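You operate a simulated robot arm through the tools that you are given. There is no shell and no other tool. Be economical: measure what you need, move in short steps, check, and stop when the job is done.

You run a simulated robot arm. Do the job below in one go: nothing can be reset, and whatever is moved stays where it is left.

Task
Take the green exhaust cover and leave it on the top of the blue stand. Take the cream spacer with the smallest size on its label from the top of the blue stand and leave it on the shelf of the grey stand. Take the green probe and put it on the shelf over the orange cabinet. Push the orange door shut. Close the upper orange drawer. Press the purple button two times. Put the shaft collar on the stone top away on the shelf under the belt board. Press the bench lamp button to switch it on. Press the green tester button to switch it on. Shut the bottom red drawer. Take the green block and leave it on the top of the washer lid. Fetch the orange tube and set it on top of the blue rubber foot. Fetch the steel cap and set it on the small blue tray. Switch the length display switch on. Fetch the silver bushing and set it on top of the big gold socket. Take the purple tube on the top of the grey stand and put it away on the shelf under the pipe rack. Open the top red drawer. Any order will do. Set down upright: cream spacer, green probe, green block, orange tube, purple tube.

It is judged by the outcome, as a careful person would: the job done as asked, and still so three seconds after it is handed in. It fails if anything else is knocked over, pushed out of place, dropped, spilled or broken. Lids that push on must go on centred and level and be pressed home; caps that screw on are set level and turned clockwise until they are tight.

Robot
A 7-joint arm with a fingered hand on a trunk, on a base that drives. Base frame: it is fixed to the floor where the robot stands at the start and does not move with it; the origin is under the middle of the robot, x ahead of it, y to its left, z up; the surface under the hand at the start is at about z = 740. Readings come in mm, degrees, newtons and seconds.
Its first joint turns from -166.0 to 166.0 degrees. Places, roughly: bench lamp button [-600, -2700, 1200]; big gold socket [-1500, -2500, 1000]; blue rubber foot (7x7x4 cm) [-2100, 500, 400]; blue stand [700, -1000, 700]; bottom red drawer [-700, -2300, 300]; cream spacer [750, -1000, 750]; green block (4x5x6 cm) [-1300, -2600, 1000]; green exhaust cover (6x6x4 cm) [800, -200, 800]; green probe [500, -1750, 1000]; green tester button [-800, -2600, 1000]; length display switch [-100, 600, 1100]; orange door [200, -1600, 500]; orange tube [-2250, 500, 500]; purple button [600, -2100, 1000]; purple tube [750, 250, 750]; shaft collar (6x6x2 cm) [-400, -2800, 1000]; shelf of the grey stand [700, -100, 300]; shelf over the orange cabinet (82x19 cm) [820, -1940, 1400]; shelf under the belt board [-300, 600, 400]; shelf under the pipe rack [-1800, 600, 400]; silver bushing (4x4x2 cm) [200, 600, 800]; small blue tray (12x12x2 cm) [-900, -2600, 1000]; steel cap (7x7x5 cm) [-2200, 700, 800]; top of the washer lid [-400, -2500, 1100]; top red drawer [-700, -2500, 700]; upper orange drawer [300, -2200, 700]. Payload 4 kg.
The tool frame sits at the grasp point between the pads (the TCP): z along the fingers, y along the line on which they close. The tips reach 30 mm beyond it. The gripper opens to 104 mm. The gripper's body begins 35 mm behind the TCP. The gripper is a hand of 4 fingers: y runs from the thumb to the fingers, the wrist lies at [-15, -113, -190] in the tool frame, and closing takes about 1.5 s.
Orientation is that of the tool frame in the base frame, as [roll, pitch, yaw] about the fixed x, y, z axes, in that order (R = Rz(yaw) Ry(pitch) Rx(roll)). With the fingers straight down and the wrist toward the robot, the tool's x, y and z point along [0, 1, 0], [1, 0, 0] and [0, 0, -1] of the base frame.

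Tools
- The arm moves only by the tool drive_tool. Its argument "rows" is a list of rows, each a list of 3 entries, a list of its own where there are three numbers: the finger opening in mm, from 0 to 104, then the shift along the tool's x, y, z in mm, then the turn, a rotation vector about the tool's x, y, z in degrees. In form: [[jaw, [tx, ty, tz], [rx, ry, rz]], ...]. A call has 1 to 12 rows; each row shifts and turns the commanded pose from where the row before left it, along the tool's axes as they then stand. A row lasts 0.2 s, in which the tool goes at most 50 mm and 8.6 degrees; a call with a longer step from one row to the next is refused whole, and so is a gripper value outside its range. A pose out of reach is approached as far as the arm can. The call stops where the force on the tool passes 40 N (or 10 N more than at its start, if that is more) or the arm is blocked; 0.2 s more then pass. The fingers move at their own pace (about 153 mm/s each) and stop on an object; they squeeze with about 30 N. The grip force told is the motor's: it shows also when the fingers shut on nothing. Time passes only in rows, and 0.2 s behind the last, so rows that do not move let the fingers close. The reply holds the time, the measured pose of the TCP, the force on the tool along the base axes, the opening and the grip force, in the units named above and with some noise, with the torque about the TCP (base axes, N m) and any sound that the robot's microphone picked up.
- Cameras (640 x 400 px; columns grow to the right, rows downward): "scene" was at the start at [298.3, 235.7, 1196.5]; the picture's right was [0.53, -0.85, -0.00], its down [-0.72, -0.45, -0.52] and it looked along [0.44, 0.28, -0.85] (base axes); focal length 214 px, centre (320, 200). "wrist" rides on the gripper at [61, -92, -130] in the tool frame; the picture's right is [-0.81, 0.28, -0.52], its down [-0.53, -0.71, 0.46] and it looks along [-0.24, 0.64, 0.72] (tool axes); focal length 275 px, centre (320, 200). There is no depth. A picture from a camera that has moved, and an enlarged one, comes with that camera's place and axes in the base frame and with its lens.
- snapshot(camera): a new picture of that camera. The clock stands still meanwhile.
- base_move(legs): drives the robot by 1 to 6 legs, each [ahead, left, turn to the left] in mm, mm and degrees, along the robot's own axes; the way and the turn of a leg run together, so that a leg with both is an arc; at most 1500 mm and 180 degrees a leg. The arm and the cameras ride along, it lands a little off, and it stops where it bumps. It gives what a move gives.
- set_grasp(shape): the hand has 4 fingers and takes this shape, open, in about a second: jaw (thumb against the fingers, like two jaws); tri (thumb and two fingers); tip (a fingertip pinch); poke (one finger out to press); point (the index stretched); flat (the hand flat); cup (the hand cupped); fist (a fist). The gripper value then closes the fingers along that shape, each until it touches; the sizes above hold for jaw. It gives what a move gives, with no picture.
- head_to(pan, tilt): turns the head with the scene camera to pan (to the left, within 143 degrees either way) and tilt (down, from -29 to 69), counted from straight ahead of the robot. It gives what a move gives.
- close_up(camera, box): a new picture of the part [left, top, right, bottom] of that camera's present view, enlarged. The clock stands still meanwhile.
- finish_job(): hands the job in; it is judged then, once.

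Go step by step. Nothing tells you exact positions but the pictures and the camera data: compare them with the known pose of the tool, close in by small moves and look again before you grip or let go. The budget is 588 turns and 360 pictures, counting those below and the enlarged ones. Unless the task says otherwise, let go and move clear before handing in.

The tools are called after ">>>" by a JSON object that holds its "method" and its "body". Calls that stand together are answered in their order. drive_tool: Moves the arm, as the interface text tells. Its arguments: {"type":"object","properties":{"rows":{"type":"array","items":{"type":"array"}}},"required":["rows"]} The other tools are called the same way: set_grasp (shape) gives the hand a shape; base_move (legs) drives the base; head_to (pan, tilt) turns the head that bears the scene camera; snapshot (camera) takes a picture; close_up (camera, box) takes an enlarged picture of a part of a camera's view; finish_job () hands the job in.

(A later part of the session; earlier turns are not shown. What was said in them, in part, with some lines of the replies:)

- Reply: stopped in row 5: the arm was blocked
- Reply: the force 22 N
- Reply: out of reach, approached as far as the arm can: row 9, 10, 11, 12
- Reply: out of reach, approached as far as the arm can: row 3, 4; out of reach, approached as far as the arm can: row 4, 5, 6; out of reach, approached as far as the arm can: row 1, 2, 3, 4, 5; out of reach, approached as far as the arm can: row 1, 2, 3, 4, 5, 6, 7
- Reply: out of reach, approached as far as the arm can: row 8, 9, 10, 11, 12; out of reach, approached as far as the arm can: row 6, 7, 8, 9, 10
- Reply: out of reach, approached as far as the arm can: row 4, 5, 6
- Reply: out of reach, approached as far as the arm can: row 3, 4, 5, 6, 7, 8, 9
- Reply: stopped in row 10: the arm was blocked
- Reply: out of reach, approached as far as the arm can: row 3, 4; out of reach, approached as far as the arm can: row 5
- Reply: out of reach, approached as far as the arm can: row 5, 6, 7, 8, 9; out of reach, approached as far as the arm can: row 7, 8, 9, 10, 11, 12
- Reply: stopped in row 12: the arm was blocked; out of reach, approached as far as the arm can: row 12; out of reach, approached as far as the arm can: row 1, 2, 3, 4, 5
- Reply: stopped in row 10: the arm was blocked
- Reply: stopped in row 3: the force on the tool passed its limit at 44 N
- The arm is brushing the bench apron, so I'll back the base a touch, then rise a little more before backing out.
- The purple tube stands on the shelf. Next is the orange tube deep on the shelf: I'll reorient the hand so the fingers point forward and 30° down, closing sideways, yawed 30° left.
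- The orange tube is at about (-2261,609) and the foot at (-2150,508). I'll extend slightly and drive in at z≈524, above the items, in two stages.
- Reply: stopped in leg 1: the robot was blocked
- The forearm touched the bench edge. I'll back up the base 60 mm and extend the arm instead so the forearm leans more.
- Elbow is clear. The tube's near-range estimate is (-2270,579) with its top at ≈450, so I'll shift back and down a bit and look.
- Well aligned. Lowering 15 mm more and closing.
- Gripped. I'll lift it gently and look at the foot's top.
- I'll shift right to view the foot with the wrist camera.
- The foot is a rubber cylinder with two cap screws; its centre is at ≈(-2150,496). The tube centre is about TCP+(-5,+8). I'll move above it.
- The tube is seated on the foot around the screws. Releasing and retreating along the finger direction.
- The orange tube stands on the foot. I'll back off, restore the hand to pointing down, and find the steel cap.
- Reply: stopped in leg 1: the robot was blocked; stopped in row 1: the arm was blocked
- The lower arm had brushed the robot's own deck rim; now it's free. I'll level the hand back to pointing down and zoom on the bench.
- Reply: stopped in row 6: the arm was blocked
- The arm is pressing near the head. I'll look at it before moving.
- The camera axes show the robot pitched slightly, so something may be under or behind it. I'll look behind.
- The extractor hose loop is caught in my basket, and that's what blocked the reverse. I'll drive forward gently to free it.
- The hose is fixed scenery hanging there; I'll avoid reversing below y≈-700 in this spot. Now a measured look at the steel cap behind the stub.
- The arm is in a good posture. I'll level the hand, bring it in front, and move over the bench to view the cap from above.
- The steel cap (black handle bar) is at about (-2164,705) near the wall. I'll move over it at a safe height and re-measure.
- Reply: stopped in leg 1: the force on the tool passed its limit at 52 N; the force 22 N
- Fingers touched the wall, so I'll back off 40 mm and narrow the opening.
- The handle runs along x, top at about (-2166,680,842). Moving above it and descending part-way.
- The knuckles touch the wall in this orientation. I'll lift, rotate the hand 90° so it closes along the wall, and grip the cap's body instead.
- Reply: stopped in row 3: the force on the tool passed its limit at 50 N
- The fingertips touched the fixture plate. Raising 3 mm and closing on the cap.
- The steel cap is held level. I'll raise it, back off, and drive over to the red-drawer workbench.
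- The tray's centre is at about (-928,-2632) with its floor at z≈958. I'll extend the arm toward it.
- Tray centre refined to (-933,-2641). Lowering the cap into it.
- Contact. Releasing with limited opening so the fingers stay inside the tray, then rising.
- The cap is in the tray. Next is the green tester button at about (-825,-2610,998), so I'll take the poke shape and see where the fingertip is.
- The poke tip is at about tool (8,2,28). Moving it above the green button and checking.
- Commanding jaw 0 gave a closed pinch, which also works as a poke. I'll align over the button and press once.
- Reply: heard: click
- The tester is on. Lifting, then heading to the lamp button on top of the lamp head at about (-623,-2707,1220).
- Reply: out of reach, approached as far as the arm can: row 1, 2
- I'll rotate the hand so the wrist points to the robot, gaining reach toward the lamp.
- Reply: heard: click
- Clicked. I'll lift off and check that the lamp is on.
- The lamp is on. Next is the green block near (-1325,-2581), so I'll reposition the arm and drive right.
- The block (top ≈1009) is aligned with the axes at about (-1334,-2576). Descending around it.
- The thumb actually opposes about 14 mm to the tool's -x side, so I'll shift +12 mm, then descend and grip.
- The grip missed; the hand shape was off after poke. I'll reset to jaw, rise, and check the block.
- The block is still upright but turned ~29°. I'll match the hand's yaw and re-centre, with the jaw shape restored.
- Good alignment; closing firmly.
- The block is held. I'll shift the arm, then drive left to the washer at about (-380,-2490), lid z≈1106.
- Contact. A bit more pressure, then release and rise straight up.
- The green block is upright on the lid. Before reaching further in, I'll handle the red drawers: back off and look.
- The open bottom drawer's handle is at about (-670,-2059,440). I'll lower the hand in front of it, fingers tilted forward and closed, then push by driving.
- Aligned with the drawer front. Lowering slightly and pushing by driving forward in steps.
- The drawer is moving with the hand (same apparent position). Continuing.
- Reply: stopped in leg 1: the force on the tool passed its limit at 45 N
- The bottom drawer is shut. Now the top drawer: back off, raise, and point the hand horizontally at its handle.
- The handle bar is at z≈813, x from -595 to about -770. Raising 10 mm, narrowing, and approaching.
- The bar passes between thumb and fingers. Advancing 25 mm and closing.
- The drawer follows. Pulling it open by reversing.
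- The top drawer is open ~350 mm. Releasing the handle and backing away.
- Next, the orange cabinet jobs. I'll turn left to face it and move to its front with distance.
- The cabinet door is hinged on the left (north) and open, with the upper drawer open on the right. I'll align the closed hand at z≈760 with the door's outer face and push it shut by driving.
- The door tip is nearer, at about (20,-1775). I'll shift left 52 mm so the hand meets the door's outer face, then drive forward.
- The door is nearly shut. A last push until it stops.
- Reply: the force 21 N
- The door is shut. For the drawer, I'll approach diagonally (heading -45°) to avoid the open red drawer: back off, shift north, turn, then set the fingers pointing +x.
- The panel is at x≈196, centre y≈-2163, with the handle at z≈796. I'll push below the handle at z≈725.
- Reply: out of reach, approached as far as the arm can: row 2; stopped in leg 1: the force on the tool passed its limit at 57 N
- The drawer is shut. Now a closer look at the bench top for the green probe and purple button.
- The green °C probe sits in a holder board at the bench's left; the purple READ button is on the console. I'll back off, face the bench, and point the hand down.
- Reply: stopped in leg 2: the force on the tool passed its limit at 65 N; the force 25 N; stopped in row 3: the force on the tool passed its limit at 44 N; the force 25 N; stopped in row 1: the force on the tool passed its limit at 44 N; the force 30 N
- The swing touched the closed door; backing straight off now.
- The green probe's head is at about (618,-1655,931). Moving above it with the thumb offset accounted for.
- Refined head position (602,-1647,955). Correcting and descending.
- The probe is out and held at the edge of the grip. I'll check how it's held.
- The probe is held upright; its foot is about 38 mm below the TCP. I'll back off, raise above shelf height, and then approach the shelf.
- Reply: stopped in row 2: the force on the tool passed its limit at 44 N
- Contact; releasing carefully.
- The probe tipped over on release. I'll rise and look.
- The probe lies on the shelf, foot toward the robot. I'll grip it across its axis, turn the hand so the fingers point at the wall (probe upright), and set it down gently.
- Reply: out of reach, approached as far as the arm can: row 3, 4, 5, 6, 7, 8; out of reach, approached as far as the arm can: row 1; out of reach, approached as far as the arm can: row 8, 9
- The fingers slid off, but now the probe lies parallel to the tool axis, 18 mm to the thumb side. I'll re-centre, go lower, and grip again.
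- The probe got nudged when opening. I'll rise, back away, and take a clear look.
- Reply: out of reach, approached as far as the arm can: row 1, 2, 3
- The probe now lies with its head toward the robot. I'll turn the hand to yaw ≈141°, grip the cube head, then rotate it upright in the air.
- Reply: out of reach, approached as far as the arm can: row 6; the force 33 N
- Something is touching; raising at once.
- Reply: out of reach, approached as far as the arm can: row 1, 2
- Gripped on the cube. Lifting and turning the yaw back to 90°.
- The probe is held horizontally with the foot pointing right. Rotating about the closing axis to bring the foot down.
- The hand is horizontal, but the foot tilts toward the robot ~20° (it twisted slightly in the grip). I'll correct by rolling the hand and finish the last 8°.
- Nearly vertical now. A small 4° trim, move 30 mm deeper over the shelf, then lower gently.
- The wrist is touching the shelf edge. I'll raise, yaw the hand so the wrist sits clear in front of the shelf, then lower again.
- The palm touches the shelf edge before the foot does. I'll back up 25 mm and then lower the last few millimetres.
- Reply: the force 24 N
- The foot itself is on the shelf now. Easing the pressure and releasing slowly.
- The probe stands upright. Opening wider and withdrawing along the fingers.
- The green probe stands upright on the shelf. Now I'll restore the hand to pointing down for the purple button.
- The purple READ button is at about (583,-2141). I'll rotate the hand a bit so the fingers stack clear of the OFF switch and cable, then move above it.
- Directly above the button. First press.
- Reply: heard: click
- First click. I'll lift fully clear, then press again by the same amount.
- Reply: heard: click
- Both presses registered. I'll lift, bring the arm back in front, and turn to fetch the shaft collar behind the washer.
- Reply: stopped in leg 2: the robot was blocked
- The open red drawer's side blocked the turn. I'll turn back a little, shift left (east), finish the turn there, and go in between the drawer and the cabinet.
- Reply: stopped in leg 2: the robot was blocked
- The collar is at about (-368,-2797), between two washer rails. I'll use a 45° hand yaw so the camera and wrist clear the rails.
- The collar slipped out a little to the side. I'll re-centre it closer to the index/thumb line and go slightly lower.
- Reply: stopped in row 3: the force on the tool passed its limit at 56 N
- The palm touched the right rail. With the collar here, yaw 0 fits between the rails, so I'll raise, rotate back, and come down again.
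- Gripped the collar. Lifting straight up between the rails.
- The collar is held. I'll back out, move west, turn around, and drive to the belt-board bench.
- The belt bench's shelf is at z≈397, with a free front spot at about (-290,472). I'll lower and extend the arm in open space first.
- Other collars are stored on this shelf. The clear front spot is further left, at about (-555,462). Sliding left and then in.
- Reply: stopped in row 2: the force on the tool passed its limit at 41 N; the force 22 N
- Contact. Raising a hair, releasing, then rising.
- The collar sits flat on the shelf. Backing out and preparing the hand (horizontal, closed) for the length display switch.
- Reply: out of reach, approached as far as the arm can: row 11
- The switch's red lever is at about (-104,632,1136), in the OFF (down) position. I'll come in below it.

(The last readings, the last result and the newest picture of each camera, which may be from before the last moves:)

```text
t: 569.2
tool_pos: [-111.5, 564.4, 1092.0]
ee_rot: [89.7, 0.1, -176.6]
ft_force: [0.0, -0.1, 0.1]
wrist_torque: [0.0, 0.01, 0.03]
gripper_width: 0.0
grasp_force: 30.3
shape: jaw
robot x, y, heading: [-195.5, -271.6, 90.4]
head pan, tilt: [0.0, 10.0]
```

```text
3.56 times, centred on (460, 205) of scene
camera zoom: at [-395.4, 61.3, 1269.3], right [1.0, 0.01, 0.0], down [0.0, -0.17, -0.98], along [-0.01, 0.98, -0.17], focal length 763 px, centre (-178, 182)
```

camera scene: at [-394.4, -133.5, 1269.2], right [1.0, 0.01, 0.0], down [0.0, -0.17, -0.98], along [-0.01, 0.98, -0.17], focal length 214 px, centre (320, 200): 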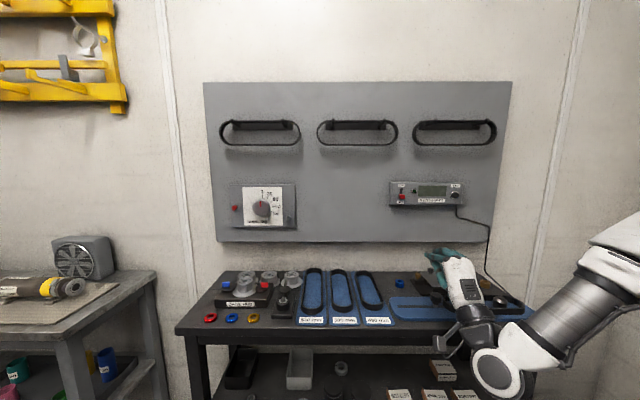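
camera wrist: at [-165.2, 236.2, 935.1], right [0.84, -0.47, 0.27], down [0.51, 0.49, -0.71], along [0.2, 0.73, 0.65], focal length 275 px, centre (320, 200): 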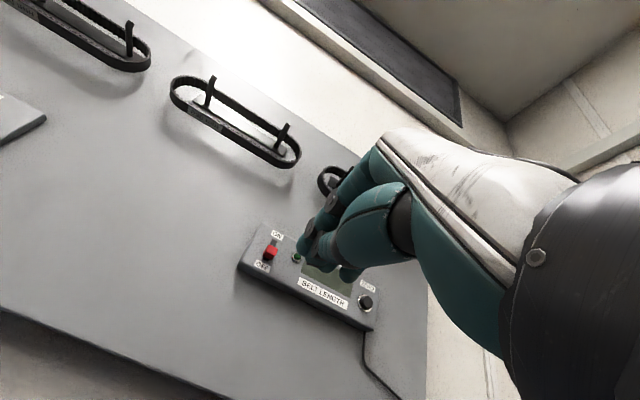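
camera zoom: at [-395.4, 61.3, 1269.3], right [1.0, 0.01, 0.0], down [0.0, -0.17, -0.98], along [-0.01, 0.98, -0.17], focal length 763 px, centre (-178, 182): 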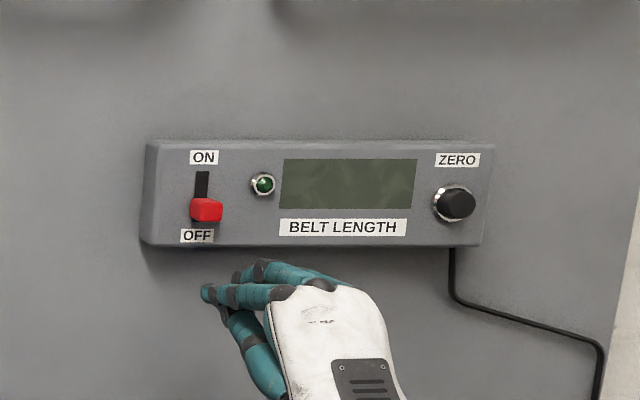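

>>> {"method": "drive_tool", "body": {"rows": [[0, [0, 0, 15], [0, 0, 0]], [0, [0, 0, 10], [0, 0, 0]], [0, [0, 0, 5], [0, 0, 0]]]}}

>>> {"method": "drive_tool", "body": {"rows": [[0, [0, 15, 0], [0, 0, 0]], [0, [0, 10, 0], [0, 0, 0]], [0, [0, 8, 0], [0, 0, 0]]]}}

>>> {"method": "close_up", "body": {"camera": "scene", "box": [390, 170, 480, 240]}}

```text
t: 570.0
tool_pos: [-113.1, 592.6, 1091.9]
ee_rot: [89.8, 0.0, -176.7]
ft_force: [0.7, 0.3, -0.4]
wrist_torque: [0.02, 0.04, -0.01]
gripper_width: 0.0
grasp_force: 29.9
shape: jaw
robot x, y, heading: [-195.0, -268.7, 90.2]
head pan, tilt: [0.0, 10.0]
```

```text
t: 570.8
tool_pos: [-114.9, 593.7, 1125.7]
ee_rot: [89.8, 0.0, -176.8]
ft_force: [-0.2, -0.3, 0.0]
wrist_torque: [-0.01, 0.01, 0.02]
gripper_width: 0.2
grasp_force: 30.4
shape: jaw
robot x, y, heading: [-195.2, -275.2, 90.3]
head pan, tilt: [0.0, 10.0]
```

```text
5.71 times, centred on (435, 205) of scene
camera zoom: at [-395.4, 61.3, 1269.3], right [1.0, 0.01, 0.0], down [0.0, -0.17, -0.98], along [-0.01, 0.98, -0.17], focal length 1226 px, centre (-337, 171)
```

zoom: 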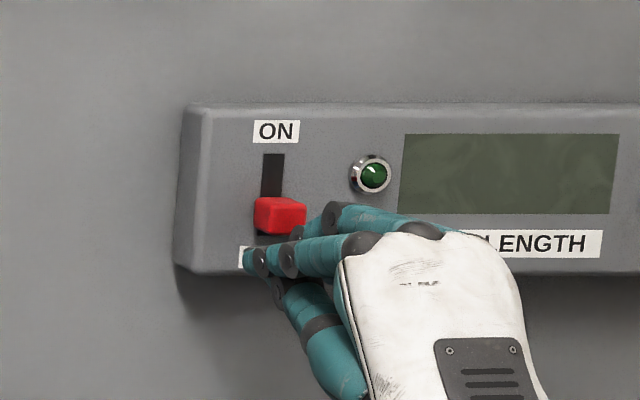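

>>> {"method": "drive_tool", "body": {"rows": [[0, [10, 0, 0], [0, 0, 0]], [0, [0, 8, 0], [0, 0, 0]], [0, [0, 8, 0], [0, 0, 0]], [0, [0, 8, 0], [0, 0, 0]]]}}

>>> {"method": "close_up", "body": {"camera": "scene", "box": [390, 160, 480, 230]}}

```text
t: 571.8
tool_pos: [-124.3, 593.9, 1148.6]
ee_rot: [89.8, 0.0, -176.7]
ft_force: [-0.8, -0.2, -0.1]
wrist_torque: [-0.02, -0.02, 0.0]
gripper_width: 0.1
grasp_force: 29.4
shape: jaw
robot x, y, heading: [-193.6, -269.2, 90.1]
head pan, tilt: [0.0, 10.0]
```

```text
5.71 times, centred on (435, 195) of scene
camera zoom: at [-395.4, 61.3, 1269.3], right [1.0, 0.01, 0.0], down [0.0, -0.17, -0.98], along [-0.01, 0.98, -0.17], focal length 1226 px, centre (-337, 229)
```

zoom: 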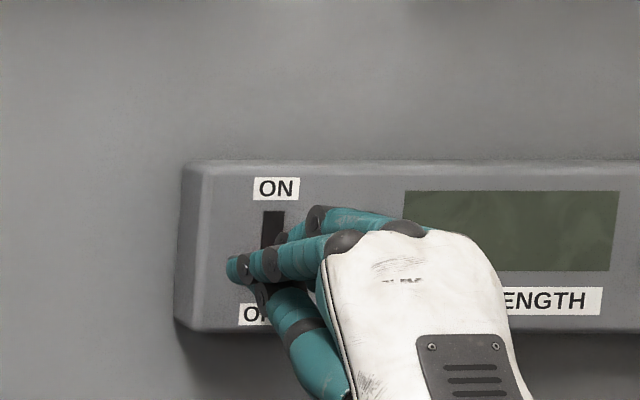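

The fingers passed in front of the lever. Going back down, 14 mm deeper, and up again.

>>> {"method": "drive_tool", "body": {"rows": [[0, [0, -20, 0], [0, 0, 0]], [0, [0, -14, 0], [0, 0, 0]], [0, [0, 0, 8], [0, 0, 0]], [0, [0, 0, 7], [0, 0, 0]]]}}

>>> {"method": "drive_tool", "body": {"rows": [[0, [0, 10, 0], [0, 0, 0]], [0, [0, 8, 0], [0, 0, 0]], [0, [0, 8, 0], [0, 0, 0]]]}}

>>> {"method": "close_up", "body": {"camera": "scene", "box": [390, 160, 480, 230]}}

```text
t: 572.8
tool_pos: [-124.5, 608.3, 1114.5]
ee_rot: [89.8, 0.0, -176.8]
ft_force: [-0.1, -0.4, 0.4]
wrist_torque: [0.01, 0.01, 0.0]
gripper_width: 0.0
grasp_force: 29.8
shape: jaw
robot x, y, heading: [-195.9, -272.0, 90.3]
head pan, tilt: [0.0, 10.0]
```

```text
t: 573.6
tool_pos: [-124.7, 608.2, 1141.1]
ee_rot: [89.8, 0.0, -176.8]
ft_force: [-0.5, -0.2, 0.2]
wrist_torque: [-0.02, 0.0, -0.02]
gripper_width: 0.1
grasp_force: 30.6
shape: jaw
robot x, y, heading: [-193.3, -268.5, 90.4]
head pan, tilt: [0.0, 10.0]
```

```text
5.71 times, centred on (435, 195) of scene
camera zoom: at [-395.5, 61.3, 1269.3], right [1.0, 0.01, 0.0], down [0.0, -0.17, -0.98], along [-0.01, 0.98, -0.17], focal length 1226 px, centre (-337, 229)
```

zoom: 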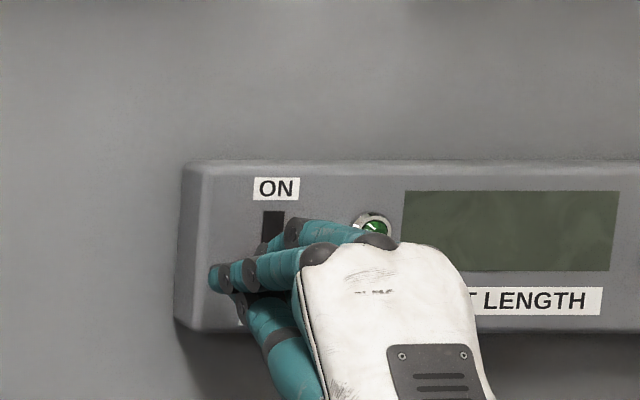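

The fingertips are left of the lever. I'll lower, shift right 27 mm, roll the hand so the index leads, and lift again.

>>> {"method": "drive_tool", "body": {"rows": [[0, [0, -18, 0], [0, 0, 0]], [0, [0, -14, 0], [0, 0, 0]], [0, [-27, 0, 0], [0, 0, 7.5]], [0, [0, 0, 0], [0, 0, 7.5]]]}}

>>> {"method": "close_up", "body": {"camera": "scene", "box": [390, 160, 480, 230]}}

```text
t: 574.6
tool_pos: [-96.6, 608.9, 1109.2]
ee_rot: [89.8, -15.1, -176.9]
ft_force: [-0.1, 0.5, -0.1]
wrist_torque: [0.0, -0.01, -0.03]
gripper_width: 0.0
grasp_force: 30.6
shape: jaw
robot x, y, heading: [-193.8, -265.9, 90.1]
head pan, tilt: [0.0, 10.0]
```

```text
5.71 times, centred on (435, 195) of scene
camera zoom: at [-395.4, 61.3, 1269.3], right [1.0, 0.01, 0.0], down [0.0, -0.17, -0.98], along [-0.01, 0.98, -0.17], focal length 1226 px, centre (-337, 229)
```

zoom: 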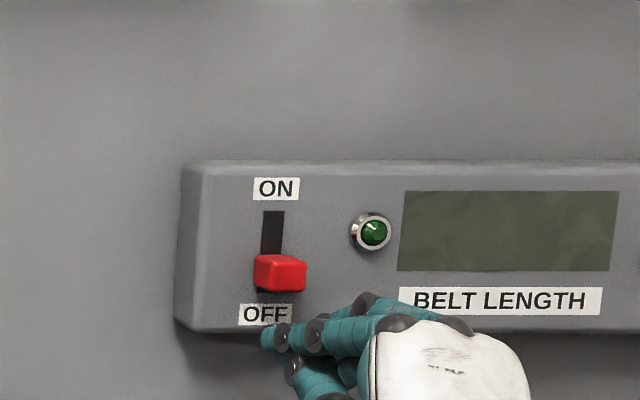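

>>> {"method": "drive_tool", "body": {"rows": [[0, [3.1, 11.6, 0], [0, 0, 0]], [0, [2.1, 7.7, 0], [0, 0, 0]], [0, [2.1, 7.7, 0], [0, 0, 0]], [0, [2.1, 7.7, 0], [0, 0, 0]]]}}

>>> {"method": "close_up", "body": {"camera": "scene", "box": [390, 160, 480, 230]}}

```text
t: 575.6
tool_pos: [-97.8, 608.9, 1143.6]
ee_rot: [89.9, -15.0, -176.8]
ft_force: [-0.3, -2.4, -6.4]
wrist_torque: [-0.18, -0.05, 0.01]
gripper_width: 0.0
grasp_force: 30.2
shape: jaw
robot x, y, heading: [-196.4, -269.3, 90.2]
head pan, tilt: [0.0, 10.0]
```

```text
5.71 times, centred on (435, 195) of scene
camera zoom: at [-395.4, 61.4, 1269.2], right [1.0, 0.01, 0.0], down [0.0, -0.17, -0.98], along [-0.01, 0.98, -0.17], focal length 1226 px, centre (-337, 229)
```

zoom: 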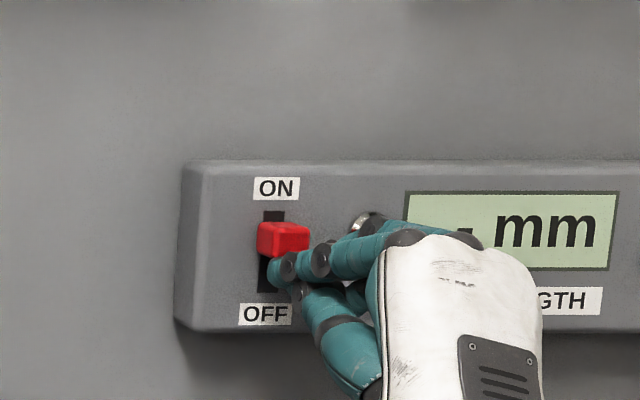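

The display has lit up. A few mm more to seat the lever at ON, then withdraw.

>>> {"method": "drive_tool", "body": {"rows": [[0, [1.5, 5.8, 0], [0, 0, 0]], [0, [1, 3.9, 0], [0, 0, 0]]]}}

>>> {"method": "drive_tool", "body": {"rows": [[0, [-0.5, -2, 0], [0, 0, 0]], [0, [0, 0, -25], [0, 0, 0]], [0, [0, 0, -45], [0, 0, 0]], [0, [0, 0, -45], [0, 0, 0]]]}}

>>> {"method": "close_up", "body": {"camera": "scene", "box": [370, 160, 490, 260]}}

```text
t: 576.2
tool_pos: [-96.8, 609.5, 1152.0]
ee_rot: [90.3, -15.0, -176.8]
ft_force: [-0.1, -20.5, -34.7]
wrist_torque: [-0.87, -0.12, 0.09]
gripper_width: 0.0
grasp_force: 30.2
shape: jaw
robot x, y, heading: [-198.2, -272.5, 90.3]
head pan, tilt: [0.0, 10.0]
```

```text
t: 577.4
tool_pos: [-34.6, 497.1, 1149.3]
ee_rot: [90.0, -15.9, 176.9]
ft_force: [1.0, -1.1, -0.5]
wrist_torque: [-0.03, 0.01, 0.0]
gripper_width: 0.0
grasp_force: 30.3
shape: jaw
out of reach, approached as far as the arm can: row 4
robot x, y, heading: [-196.0, -270.4, 90.4]
head pan, tilt: [0.0, 10.0]
stopped in row 4: the arm was blocked; the commanded pose is now the measured one
```

```text
4.00 times, centred on (430, 210) of scene
camera zoom: at [-395.7, 61.2, 1269.3], right [1.0, 0.01, 0.0], down [0.0, -0.17, -0.98], along [-0.01, 0.98, -0.17], focal length 858 px, centre (-120, 160)
```

zoom: 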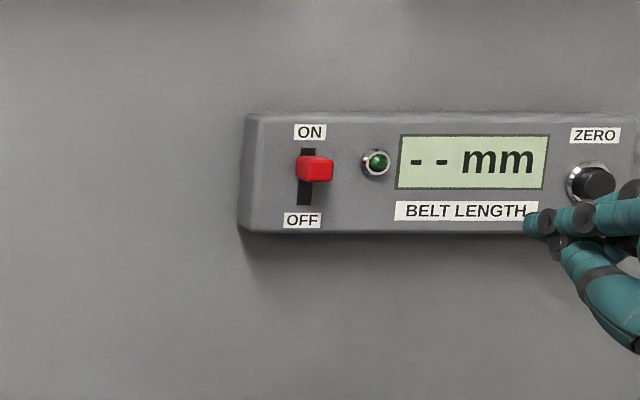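

The switch is ON. I'll back away and restore the hand to pointing down for the silver bushing.

>>> {"method": "base_move", "body": {"legs": [[-260, 0, 0]]}}

>>> {"method": "drive_tool", "body": {"rows": [[20, [0, 0, 20], [0, 0, -8]], [40, [0, 0, 20], [0, 0, -7.9]], [60, [0, -20, 0], [7.5, 0, 0]], [60, [0, -20, 0], [7.5, 0, 0]], [60, [0, -20, 0], [7.5, 0, 0]], [60, [0, -20, 10], [7.5, 0, 0]], [60, [0, -10, 15], [7.5, 0, 0]], [60, [0, 0, 20], [7.5, 0, 0]], [60, [0, 0, 20], [7.5, 0, 0]], [60, [0, 0, 20], [7.5, 0, 0]], [60, [0, 0, 20], [7.5, 0, 0]], [60, [0, 0, 20], [7.5, 0, 0]]]}}

>>> {"method": "drive_tool", "body": {"rows": [[60, [0, 0, 0], [7.5, 0, 0]], [60, [0, 0, 0], [7.5, 0, 0]], [60, [0, 0, 0], [0, 0, 3]]]}}

>>> {"method": "base_move", "body": {"legs": [[0, -230, 0], [240, 0, 0]]}}

>>> {"method": "snapshot", "body": {"camera": "wrist"}}

```text
t: 579.3
tool_pos: [-34.6, 237.3, 1149.2]
ee_rot: [90.0, -15.9, 176.9]
ft_force: [0.2, -0.5, 0.4]
wrist_torque: [0.01, 0.03, -0.02]
gripper_width: 0.0
grasp_force: 30.1
shape: jaw
robot x, y, heading: [-191.2, -529.7, 90.5]
head pan, tilt: [0.0, 10.0]
```

```text
t: 581.9
tool_pos: [-27.4, 340.1, 973.6]
ee_rot: [165.2, 0.1, 176.9]
ft_force: [-0.6, 0.5, -0.4]
wrist_torque: [0.01, 0.02, 0.01]
gripper_width: 60.0
grasp_force: 0.1
shape: jaw
robot x, y, heading: [-192.0, -531.7, 90.4]
head pan, tilt: [0.0, 10.0]
```

```text
t: 582.7
tool_pos: [-28.3, 339.7, 974.2]
ee_rot: [180.0, -0.1, 174.0]
ft_force: [-1.3, 0.1, -0.3]
wrist_torque: [0.01, 0.04, -0.02]
gripper_width: 59.9
grasp_force: 0.2
shape: jaw
robot x, y, heading: [-192.5, -529.7, 90.4]
head pan, tilt: [0.0, 10.0]
```

```text
t: 585.8
tool_pos: [200.3, 580.5, 973.3]
ee_rot: [-180.0, 0.0, 173.9]
ft_force: [-0.1, -0.3, 0.2]
wrist_torque: [0.04, -0.02, 0.02]
gripper_width: 59.9
grasp_force: 0.0
shape: jaw
robot x, y, heading: [39.5, -286.2, 90.7]
head pan, tilt: [0.0, 10.0]
```

```text
37 pictures are left
camera wrist: at [130.8, 497.1, 1103.3], right [0.84, 0.19, 0.52], down [0.45, -0.77, -0.46], along [0.31, 0.62, -0.72], focal length 275 px, centre (320, 200)
```

wrist: 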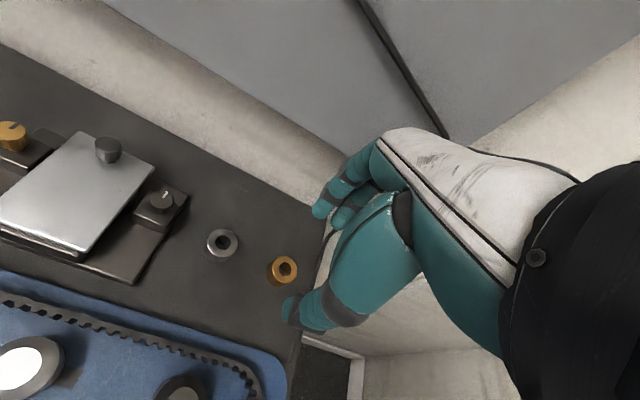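

The silver bushing is at about (156,628) and the gold one at (233,629). I'll rotate the hand to yaw ≈-160° to keep clear of the gold one, and move above.

>>> {"method": "drive_tool", "body": {"rows": [[60, [0, 0, 0], [0, 0, -6.5]], [60, [0, 0, 0], [0, 0, -6.5]], [60, [0, 0, 0], [0, 0, -6.5]], [60, [0, 0, 0], [0, 0, -6.5]], [60, [32, 29, 0], [0, 0, 0]], [60, [0, 30, 30], [0, 0, 0]], [60, [0, 0, 45], [0, 0, 0]]]}}

>>> {"method": "snapshot", "body": {"camera": "wrist"}}

```text
t: 587.4
tool_pos: [150.1, 626.0, 897.8]
ee_rot: [179.9, -0.1, -160.1]
ft_force: [-0.6, 0.4, 0.7]
wrist_torque: [-0.04, 0.01, 0.0]
gripper_width: 59.8
grasp_force: 0.0
shape: jaw
robot x, y, heading: [39.0, -287.4, 90.4]
head pan, tilt: [0.0, 10.0]
```

```text
36 pictures are left
camera wrist: at [124.8, 519.2, 1028.6], right [0.67, 0.53, 0.52], down [0.74, -0.49, -0.46], along [0.01, 0.69, -0.72], focal length 275 px, centre (320, 200)
```

wrist: 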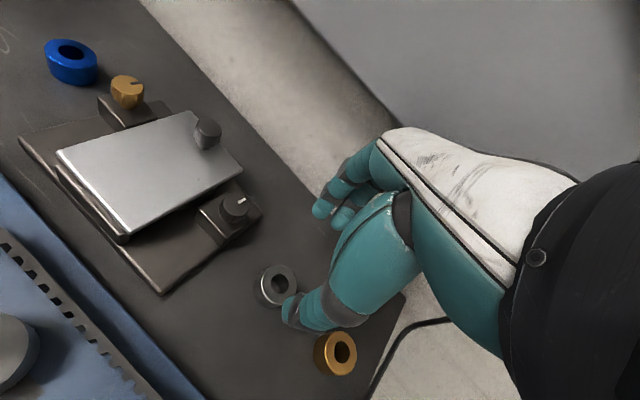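

>>> {"method": "drive_tool", "body": {"rows": [[66, [-3, 4.3, 20], [0, 0, 0]], [66, [0, 0, 35], [0, 0, 0]], [66, [0, 0, 15], [0, 0, 0]]]}}

>>> {"method": "snapshot", "body": {"camera": "wrist"}}

```text
t: 588.2
tool_pos: [151.4, 630.5, 830.7]
ee_rot: [179.9, 0.0, -160.1]
ft_force: [0.4, -1.1, 13.6]
wrist_torque: [-0.03, 0.05, 0.01]
gripper_width: 65.1
grasp_force: 0.1
shape: jaw
robot x, y, heading: [37.5, -286.7, 90.0]
head pan, tilt: [0.0, 10.0]
```

```text
35 pictures are left
camera wrist: at [125.6, 524.8, 959.9], right [0.67, 0.53, 0.52], down [0.74, -0.49, -0.46], along [0.01, 0.69, -0.72], focal length 275 px, centre (320, 200)
```

wrist: 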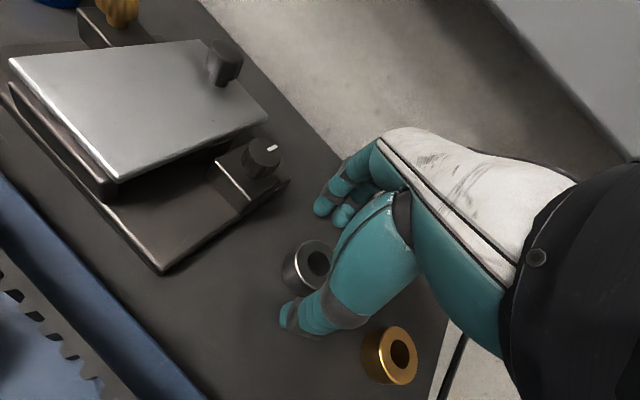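

Fingertips touch the bench (z≈800). Raising 2 mm and closing on the bushing.

>>> {"method": "drive_tool", "body": {"rows": [[66, [0, 0, -2], [0, 0, 0]], [50, [0, 0, 0], [0, 0, 0]], [35, [0, 0, 0], [0, 0, 0]], [20, [0, 0, 0], [0, 0, 0]], [10, [0, 0, 0], [0, 0, 0]], [10, [0, 0, 0], [0, 0, 0]], [10, [0, 0, 0], [0, 0, 0]], [10, [0, 0, -10], [0, 0, 0]], [10, [0, 0, -40], [0, 0, 0]], [10, [0, 0, -40], [0, 0, 0]]]}}

>>> {"method": "snapshot", "body": {"camera": "wrist"}}

```text
t: 590.4
tool_pos: [151.0, 631.6, 918.6]
ee_rot: [180.0, -0.1, -159.9]
ft_force: [0.1, 0.3, -1.4]
wrist_torque: [0.0, 0.04, -0.03]
gripper_width: 27.9
grasp_force: 30.2
shape: jaw
robot x, y, heading: [35.5, -287.6, 90.4]
head pan, tilt: [0.0, 10.0]
```

```text
34 pictures are left
camera wrist: at [125.6, 524.3, 1049.8], right [0.67, 0.54, 0.52], down [0.74, -0.49, -0.46], along [0.01, 0.69, -0.72], focal length 275 px, centre (320, 200)
```

wrist: 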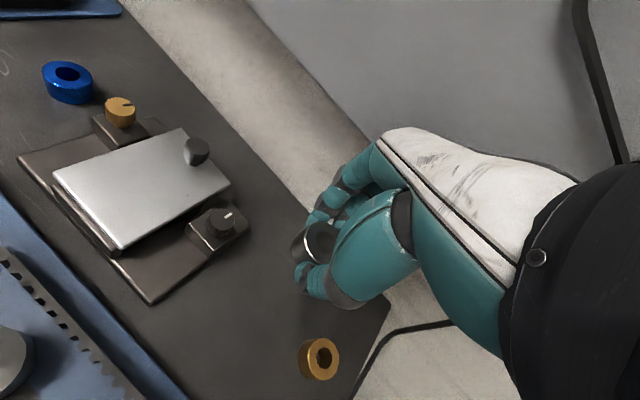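

The bushing is held. I'll raise it and drive round to the far end of the stone bench to find the big gold socket.

>>> {"method": "drive_tool", "body": {"rows": [[10, [0, -10, -45], [0, 0, 0]], [10, [0, -20, -45], [0, 0, 0]], [10, [0, -20, -45], [0, 0, 0]], [10, [0, 0, -45], [0, 0, 0]], [10, [0, 0, -45], [0, 0, -5]], [10, [0, 0, 0], [0, 0, 7]], [10, [0, 0, 0], [0, 0, 7]], [10, [0, 0, 0], [0, 0, 7]], [10, [0, 0, 0], [0, 0, 4]]]}}

>>> {"method": "base_move", "body": {"legs": [[-360, 0, 0], [0, 1340, 0], [0, 0, -180], [850, 0, 0]]}}

>>> {"method": "head_to", "body": {"pan": -5, "tilt": 20}}

>>> {"method": "snapshot", "body": {"camera": "scene"}}

```text
t: 592.4
tool_pos: [168.8, 584.5, 1146.1]
ee_rot: [-180.0, -0.1, 179.9]
ft_force: [0.4, -0.3, -0.7]
wrist_torque: [-0.01, 0.02, -0.03]
gripper_width: 28.0
grasp_force: 29.8
shape: jaw
robot x, y, heading: [35.2, -285.8, 90.1]
head pan, tilt: [0.0, 10.0]
```

```text
t: 612.4
tool_pos: [-1366.2, -2379.4, 1145.2]
ee_rot: [180.0, -0.1, 1.8]
ft_force: [-0.1, -0.8, -0.8]
wrist_torque: [0.0, 0.0, 0.01]
gripper_width: 27.6
grasp_force: 30.2
shape: jaw
robot x, y, heading: [-1260.7, -1502.7, -87.8]
head pan, tilt: [0.0, 10.0]
```

```text
t: 613.1
tool_pos: [-1367.9, -2381.0, 1145.2]
ee_rot: [180.0, -0.2, 1.6]
ft_force: [0.5, 0.3, -1.0]
wrist_torque: [0.03, 0.02, 0.0]
gripper_width: 27.4
grasp_force: 29.9
shape: jaw
robot x, y, heading: [-1261.5, -1503.0, -87.8]
head pan, tilt: [-5.0, 20.0]
```

```text
33 pictures are left
camera scene: at [-1057.0, -1829.9, 1253.0], right [-1.0, 0.05, 0.0], down [0.02, 0.34, -0.94], along [-0.05, -0.94, -0.34], focal length 214 px, centre (320, 200)
```

scene: 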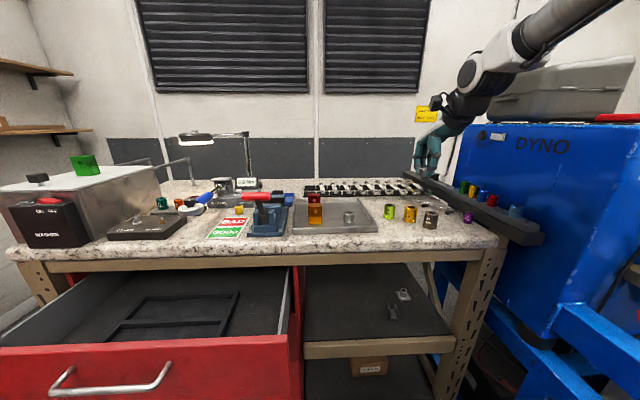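

>>> {"method": "close_up", "body": {"camera": "scene", "box": [360, 150, 540, 262]}}

>>> {"method": "snapshot", "body": {"camera": "wrist"}}

```text
3.56 times, centred on (450, 206) of scene
camera zoom: at [-1057.0, -1829.9, 1253.0], right [-1.0, 0.05, 0.0], down [0.02, 0.34, -0.94], along [-0.05, -0.94, -0.34], focal length 763 px, centre (-142, 179)
```

zoom: 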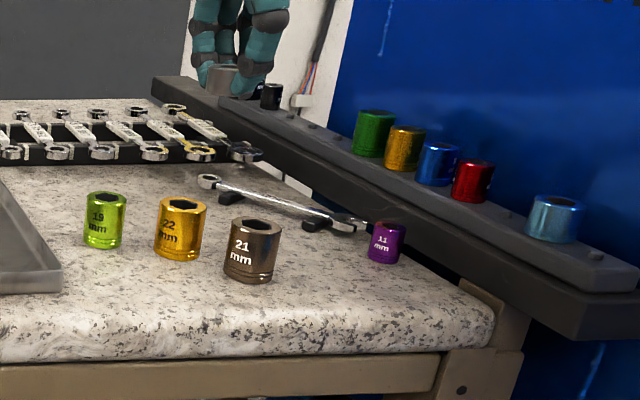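

```text
31 pictures are left
camera wrist: at [-1308.4, -2285.3, 1275.2], right [-0.8, -0.3, 0.52], down [-0.55, 0.7, -0.46], along [-0.22, -0.65, -0.72], focal length 275 px, centre (320, 200)
```

wrist: 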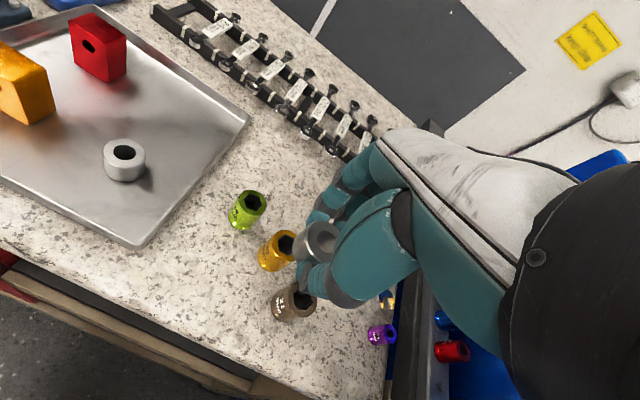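

There are two gold sockets: the "22 mm" one on the bench and one on the rail. I'll compare their sizes closely.

>>> {"method": "close_up", "body": {"camera": "scene", "box": [396, 170, 516, 240]}}

>>> {"method": "base_move", "body": {"legs": [[0, -150, -2]]}}

>>> {"method": "close_up", "body": {"camera": "scene", "box": [340, 170, 460, 240]}}

```text
5.33 times, centred on (456, 205) of scene
camera zoom: at [-1057.0, -1829.9, 1253.0], right [-1.0, 0.05, 0.0], down [0.02, 0.34, -0.94], along [-0.05, -0.94, -0.34], focal length 1144 px, centre (-405, 173)
```

zoom: 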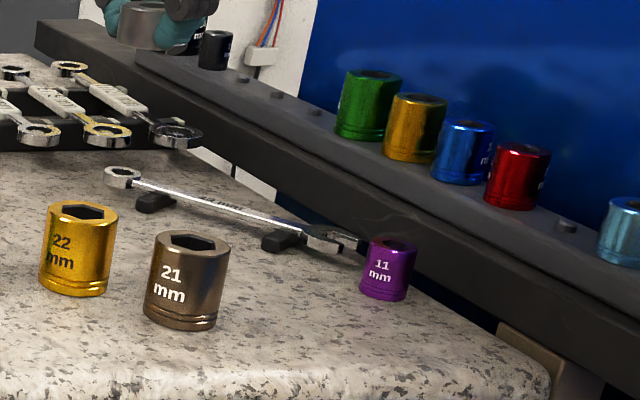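

```text
t: 614.4
tool_pos: [-1526.1, -2369.6, 1143.7]
ee_rot: [-180.0, 0.0, -3.2]
ft_force: [-1.6, 0.5, -1.0]
wrist_torque: [-0.02, -0.09, 0.01]
gripper_width: 27.5
grasp_force: 30.1
shape: jaw
robot x, y, heading: [-1347.6, -1505.9, -92.4]
head pan, tilt: [-5.0, 20.0]
```

```text
5.33 times, centred on (400, 205) of scene
camera zoom: at [-1171.3, -1847.3, 1252.7], right [-0.99, 0.13, 0.0], down [0.04, 0.34, -0.94], along [-0.12, -0.93, -0.34], focal length 1144 px, centre (-107, 173)
```

zoom: 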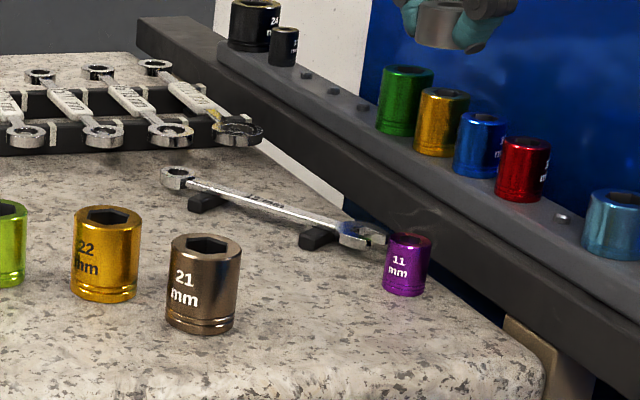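

The bench "22 mm" gold socket is the bigger one (≈40 mm vs ≈33 mm), with its top centre at about (-1372,-2436,1003). Moving the bushing above it.

>>> {"method": "drive_tool", "body": {"rows": [[10, [41, 14.3, 0], [0, 0, 0]], [10, [41, 14.3, 0], [0, 0, 0]], [10, [41, 14.3, 0], [0, 0, 0]], [10, [40, 14, 0], [0, 0, -3]], [10, [0, 0, 40], [0, 0, 0]]]}}

>>> {"method": "close_up", "body": {"camera": "wrist", "box": [200, 180, 440, 330]}}

>>> {"method": "close_up", "body": {"camera": "scene", "box": [310, 150, 410, 230]}}

```text
t: 615.6
tool_pos: [-1367.2, -2434.4, 1106.5]
ee_rot: [179.9, 0.0, -0.1]
ft_force: [-0.1, 1.0, -1.4]
wrist_torque: [-0.03, -0.01, 0.0]
gripper_width: 27.1
grasp_force: 29.7
shape: jaw
robot x, y, heading: [-1350.7, -1504.4, -92.7]
head pan, tilt: [-5.0, 20.0]
```

```text
2.67 times, centred on (320, 255) of wrist
camera zoom: at [-1305.2, -2341.9, 1236.4], right [-0.81, -0.27, 0.52], down [-0.53, 0.71, -0.46], along [-0.24, -0.64, -0.72], focal length 734 px, centre (320, 53)
```

zoom: 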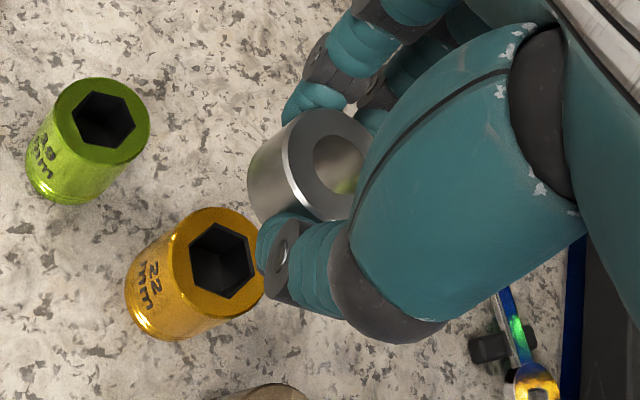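

```text
5.00 times, centred on (360, 190) of scene
camera zoom: at [-1171.9, -1846.4, 1253.0], right [-0.99, 0.13, 0.0], down [0.05, 0.34, -0.94], along [-0.12, -0.93, -0.34], focal length 1072 px, centre (120, 250)
```

zoom: 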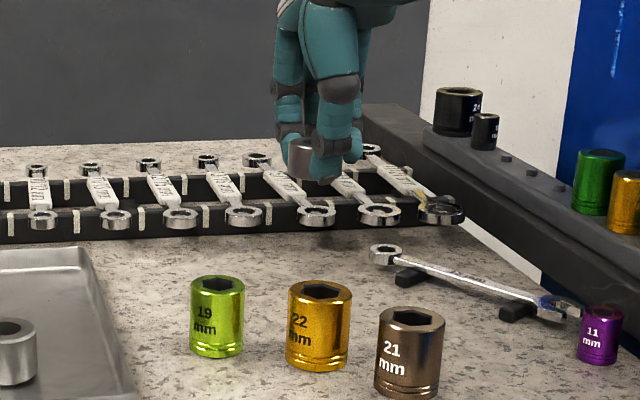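

>>> {"method": "drive_tool", "body": {"rows": [[10, [-10.5, 7, 20], [0, 0, 0]], [10, [0, 0, 35], [0, 0, 0]], [10, [0, 0, 10], [0, 0, 0]]]}}

>>> {"method": "close_up", "body": {"camera": "scene", "box": [330, 175, 390, 225]}}

>>> {"method": "close_up", "body": {"camera": "wrist", "box": [240, 190, 400, 310]}}

```text
t: 616.4
tool_pos: [-1377.0, -2440.4, 1041.5]
ee_rot: [-180.0, -0.1, -0.1]
ft_force: [-0.7, 0.8, -1.7]
wrist_torque: [-0.01, 0.01, 0.02]
gripper_width: 27.1
grasp_force: 29.6
shape: jaw
robot x, y, heading: [-1347.6, -1502.0, -92.7]
head pan, tilt: [-5.0, 20.0]
```

```text
8.00 times, centred on (360, 200) of scene
camera zoom: at [-1171.9, -1846.5, 1253.0], right [-0.99, 0.13, 0.0], down [0.05, 0.34, -0.94], along [-0.12, -0.93, -0.34], focal length 1716 px, centre (0, 200)
```

zoom: 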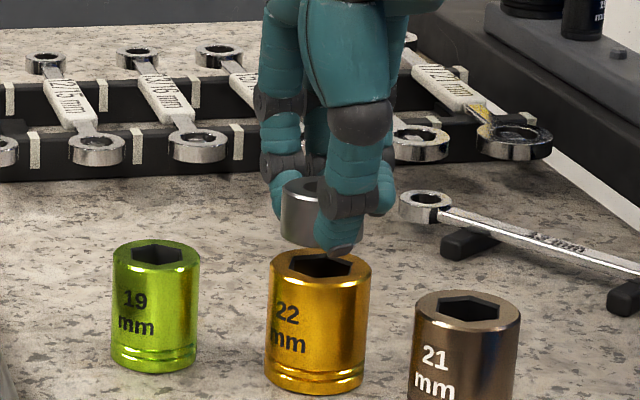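

```text
3.33 times, centred on (320, 250) of wrist
camera zoom: at [-1315.7, -2348.6, 1170.9], right [-0.81, -0.27, 0.52], down [-0.53, 0.71, -0.46], along [-0.24, -0.64, -0.72], focal length 918 px, centre (320, 33)
```

zoom: 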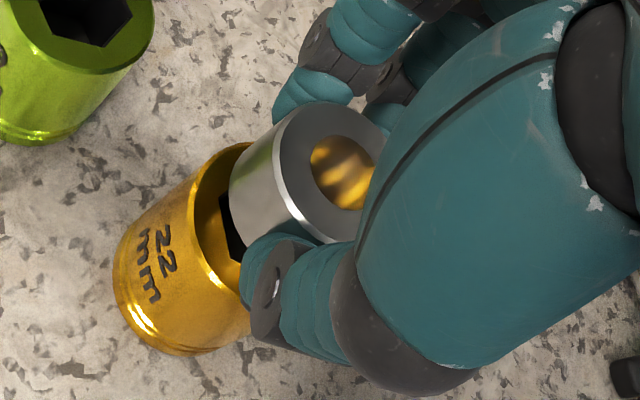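

The bushing is centred within a couple of mm. Lowering until contact.

>>> {"method": "drive_tool", "body": {"rows": [[10, [1, 0, 6], [0, 0, 0]], [10, [0, 0, 3], [0, 0, 0]], [10, [0, 0, 2], [0, 0, 0]]]}}

>>> {"method": "drive_tool", "body": {"rows": [[10, [0, 0, 2], [0, 0, 0]], [10, [0, 0, 1], [0, 0, 0]]]}}

>>> {"method": "close_up", "body": {"camera": "scene", "box": [330, 175, 390, 225]}}

```text
t: 617.2
tool_pos: [-1376.2, -2441.7, 1029.5]
ee_rot: [-180.0, -0.1, -0.1]
ft_force: [0.7, -0.2, -0.9]
wrist_torque: [0.01, -0.02, -0.02]
gripper_width: 27.7
grasp_force: 29.8
shape: jaw
robot x, y, heading: [-1352.0, -1503.1, -92.6]
head pan, tilt: [-5.0, 20.0]
```

```text
t: 617.8
tool_pos: [-1376.0, -2441.6, 1027.8]
ee_rot: [179.8, -0.2, 0.0]
ft_force: [-0.2, 0.3, 8.3]
wrist_torque: [-0.22, 0.02, -0.01]
gripper_width: 27.3
grasp_force: 29.5
shape: jaw
robot x, y, heading: [-1348.3, -1507.7, -92.4]
head pan, tilt: [-5.0, 20.0]
```

```text
8.00 times, centred on (360, 200) of scene
camera zoom: at [-1171.9, -1846.2, 1253.0], right [-0.99, 0.13, 0.0], down [0.04, 0.34, -0.94], along [-0.12, -0.93, -0.34], focal length 1716 px, centre (0, 200)
```

zoom: 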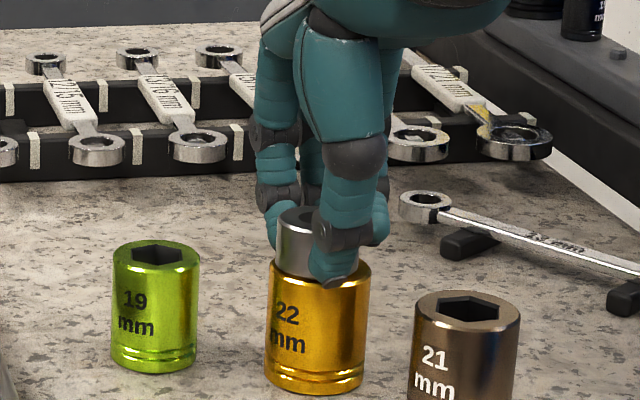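

Contact. Opening slowly and rising straight up.

>>> {"method": "drive_tool", "body": {"rows": [[30, [0, 0, -0.5], [0, 0, 0]], [32, [0, 0, 0], [0, 0, 0]], [35, [0, 0, 0], [0, 0, 0]], [42, [0, 0, 0], [0, 0, 0]], [52, [0, 0, 0], [0, 0, 0]], [60, [0, 0, 0], [0, 0, 0]], [60, [0, 0, -10], [0, 0, 0]], [60, [0, 0, -30], [0, 0, 0]], [60, [0, 0, -45], [0, 0, 0]], [60, [0, 0, -45], [0, 0, 0]]]}}

>>> {"method": "close_up", "body": {"camera": "scene", "box": [320, 165, 400, 225]}}

>>> {"method": "close_up", "body": {"camera": "wrist", "box": [200, 180, 440, 330]}}

```text
t: 620.0
tool_pos: [-1377.3, -2442.1, 1155.4]
ee_rot: [-179.9, -0.1, -0.1]
ft_force: [-0.1, 0.5, -0.4]
wrist_torque: [-0.01, 0.03, -0.01]
gripper_width: 59.9
grasp_force: 0.0
shape: jaw
robot x, y, heading: [-1350.8, -1502.7, -92.5]
head pan, tilt: [-5.0, 20.0]
```

```text
6.67 times, centred on (360, 195) of scene
camera zoom: at [-1171.8, -1846.7, 1252.9], right [-0.99, 0.13, 0.0], down [0.04, 0.34, -0.94], along [-0.12, -0.93, -0.34], focal length 1430 px, centre (53, 233)
```

zoom: 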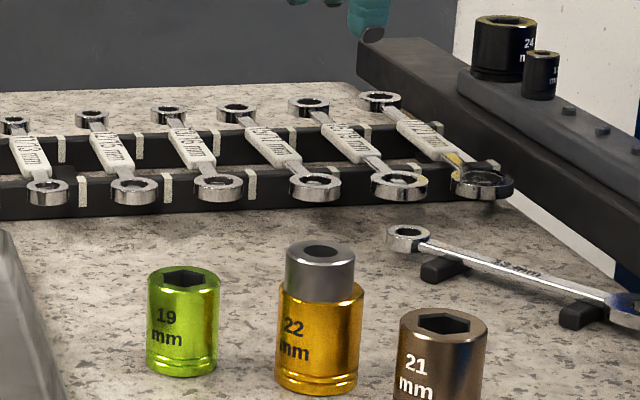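

```text
2.67 times, centred on (320, 255) of wrist
camera zoom: at [-1314.1, -2348.9, 1286.3], right [-0.81, -0.27, 0.52], down [-0.53, 0.71, -0.45], along [-0.24, -0.64, -0.73], focal length 734 px, centre (320, 53)
```

zoom: 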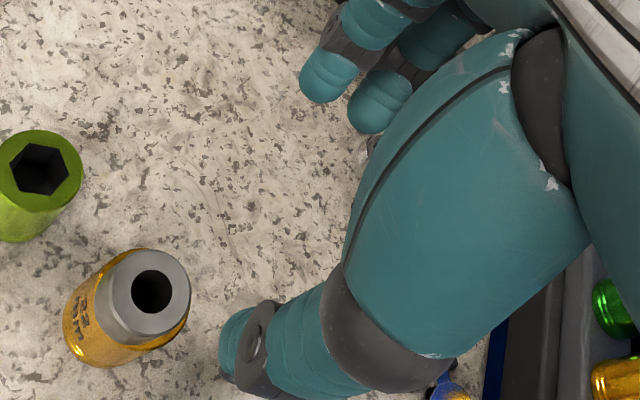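

The bushing sits centred on the big gold socket. I'll back clear and take a final look.

>>> {"method": "base_move", "body": {"legs": [[-450, 0, 0]]}}

>>> {"method": "head_to", "body": {"pan": 25, "tilt": 22}}

>>> {"method": "snapshot", "body": {"camera": "scene"}}

>>> {"method": "head_to", "body": {"pan": 85, "tilt": 15}}

>>> {"method": "snapshot", "body": {"camera": "scene"}}

```text
t: 622.8
tool_pos: [-1356.0, -1990.3, 1157.2]
ee_rot: [-179.9, -0.1, 0.0]
ft_force: [0.7, -0.1, -0.1]
wrist_torque: [0.03, 0.02, 0.0]
gripper_width: 60.0
grasp_force: 0.0
shape: jaw
robot x, y, heading: [-1329.0, -1055.9, -92.6]
head pan, tilt: [-5.0, 20.0]
```

```text
t: 623.7
tool_pos: [-1355.8, -1989.8, 1156.5]
ee_rot: [-180.0, -0.1, -0.1]
ft_force: [-0.4, -0.1, -0.6]
wrist_torque: [-0.02, -0.01, 0.0]
gripper_width: 59.9
grasp_force: 0.0
shape: jaw
robot x, y, heading: [-1327.9, -1052.5, -92.4]
head pan, tilt: [25.0, 22.0]
```

```text
21 pictures are left
camera scene: at [-1104.4, -1388.5, 1249.8], right [-0.92, -0.38, 0.0], down [-0.14, 0.35, -0.93], along [0.35, -0.86, -0.37], focal length 214 px, centre (320, 200)
```

scene: 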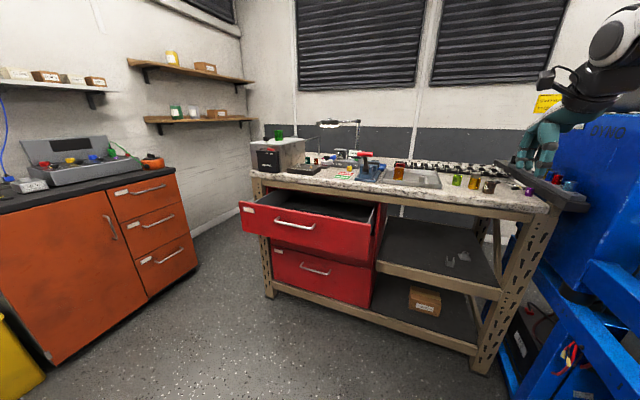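

```text
t: 625.0
tool_pos: [-1355.6, -1989.7, 1156.0]
ee_rot: [180.0, -0.1, 0.0]
ft_force: [0.2, 1.4, 0.4]
wrist_torque: [-0.01, 0.0, 0.05]
gripper_width: 59.9
grasp_force: 0.0
shape: jaw
robot x, y, heading: [-1332.5, -1049.8, -92.5]
head pan, tilt: [85.0, 15.0]
```

```text
20 pictures are left
camera scene: at [-1047.2, -1315.0, 1261.1], right [-0.13, -0.99, 0.0], down [-0.26, 0.03, -0.97], along [0.96, -0.13, -0.26], focal length 214 px, centre (320, 200)
```

scene: 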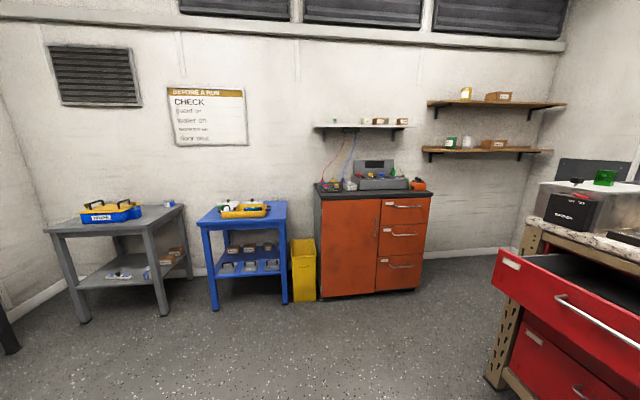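

>>> {"method": "close_up", "body": {"camera": "scene", "box": [300, 90, 440, 190]}}

>>> {"method": "close_up", "body": {"camera": "scene", "box": [480, 230, 640, 400]}}

>>> {"method": "head_to", "body": {"pan": 20, "tilt": 30}}

>>> {"method": "close_up", "body": {"camera": "scene", "box": [180, 120, 420, 290]}}

```text
4.00 times, centred on (370, 140) of scene
camera zoom: at [-1047.2, -1315.0, 1261.1], right [-0.13, -0.99, 0.0], down [-0.26, 0.03, -0.97], along [0.96, -0.13, -0.26], focal length 858 px, centre (120, 440)
```

zoom: 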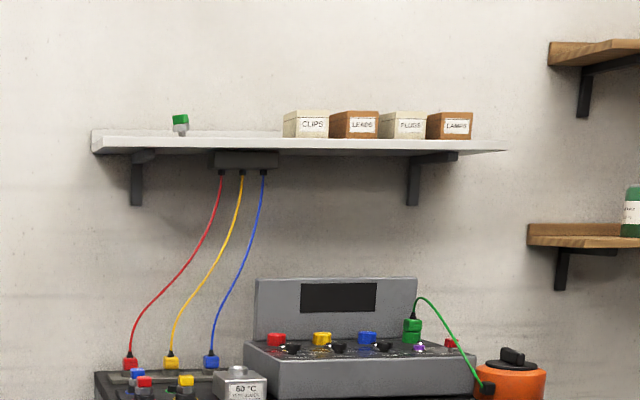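

```text
2.35 times, centred on (560, 315) of scene
camera zoom: at [-1047.2, -1315.0, 1261.1], right [-0.13, -0.99, 0.0], down [-0.26, 0.03, -0.97], along [0.96, -0.13, -0.26], focal length 505 px, centre (-245, -71)
```

zoom: 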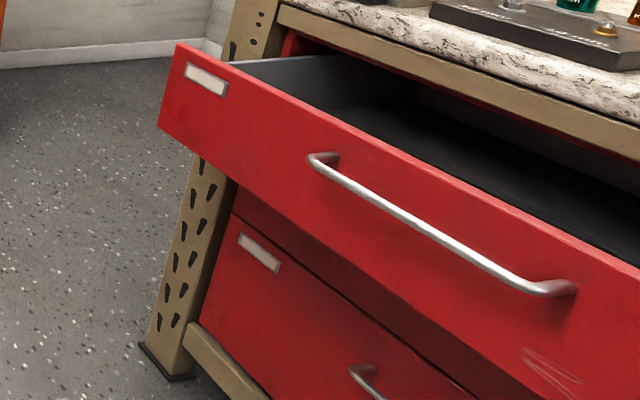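

```text
t: 626.4
tool_pos: [-1355.3, -1990.1, 1157.9]
ee_rot: [180.0, -0.2, 0.1]
ft_force: [-0.1, 0.5, 0.4]
wrist_torque: [-0.01, -0.02, 0.0]
gripper_width: 60.0
grasp_force: 0.0
shape: jaw
robot x, y, heading: [-1326.4, -1049.7, -92.4]
head pan, tilt: [20.0, 30.0]
```

```text
2.35 times, centred on (300, 205) of scene
camera zoom: at [-1112.6, -1388.9, 1236.9], right [-0.95, -0.3, 0.0], down [-0.15, 0.48, -0.87], along [0.26, -0.83, -0.5], focal length 505 px, centre (367, 188)
```

zoom: 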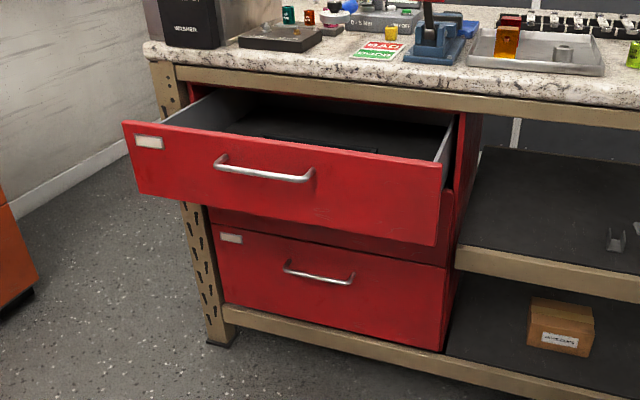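

Everything checks out: the drawers and door are as asked, the probe is upright on its shelf, and the hand is clear. Handing in.

>>> {"method": "finish_job", "body": {}}

```text
The job is handed in.
```

All 17 tasks were done and the job is handed in, with the hand empty and clear of the benches.

- **Green probe:** it tipped over on the shelf when I first let go. I picked it up again and stood it upright.
- **Gold socket:** there were two gold sockets, and I took the larger "22 mm" one on the bench as the big gold socket.
- **Bumps:** while driving I bumped the hanging extractor hose, the side of the open red drawer and the front of the orange cabinet. I saw nothing moved by this in the pictures I took afterwards.
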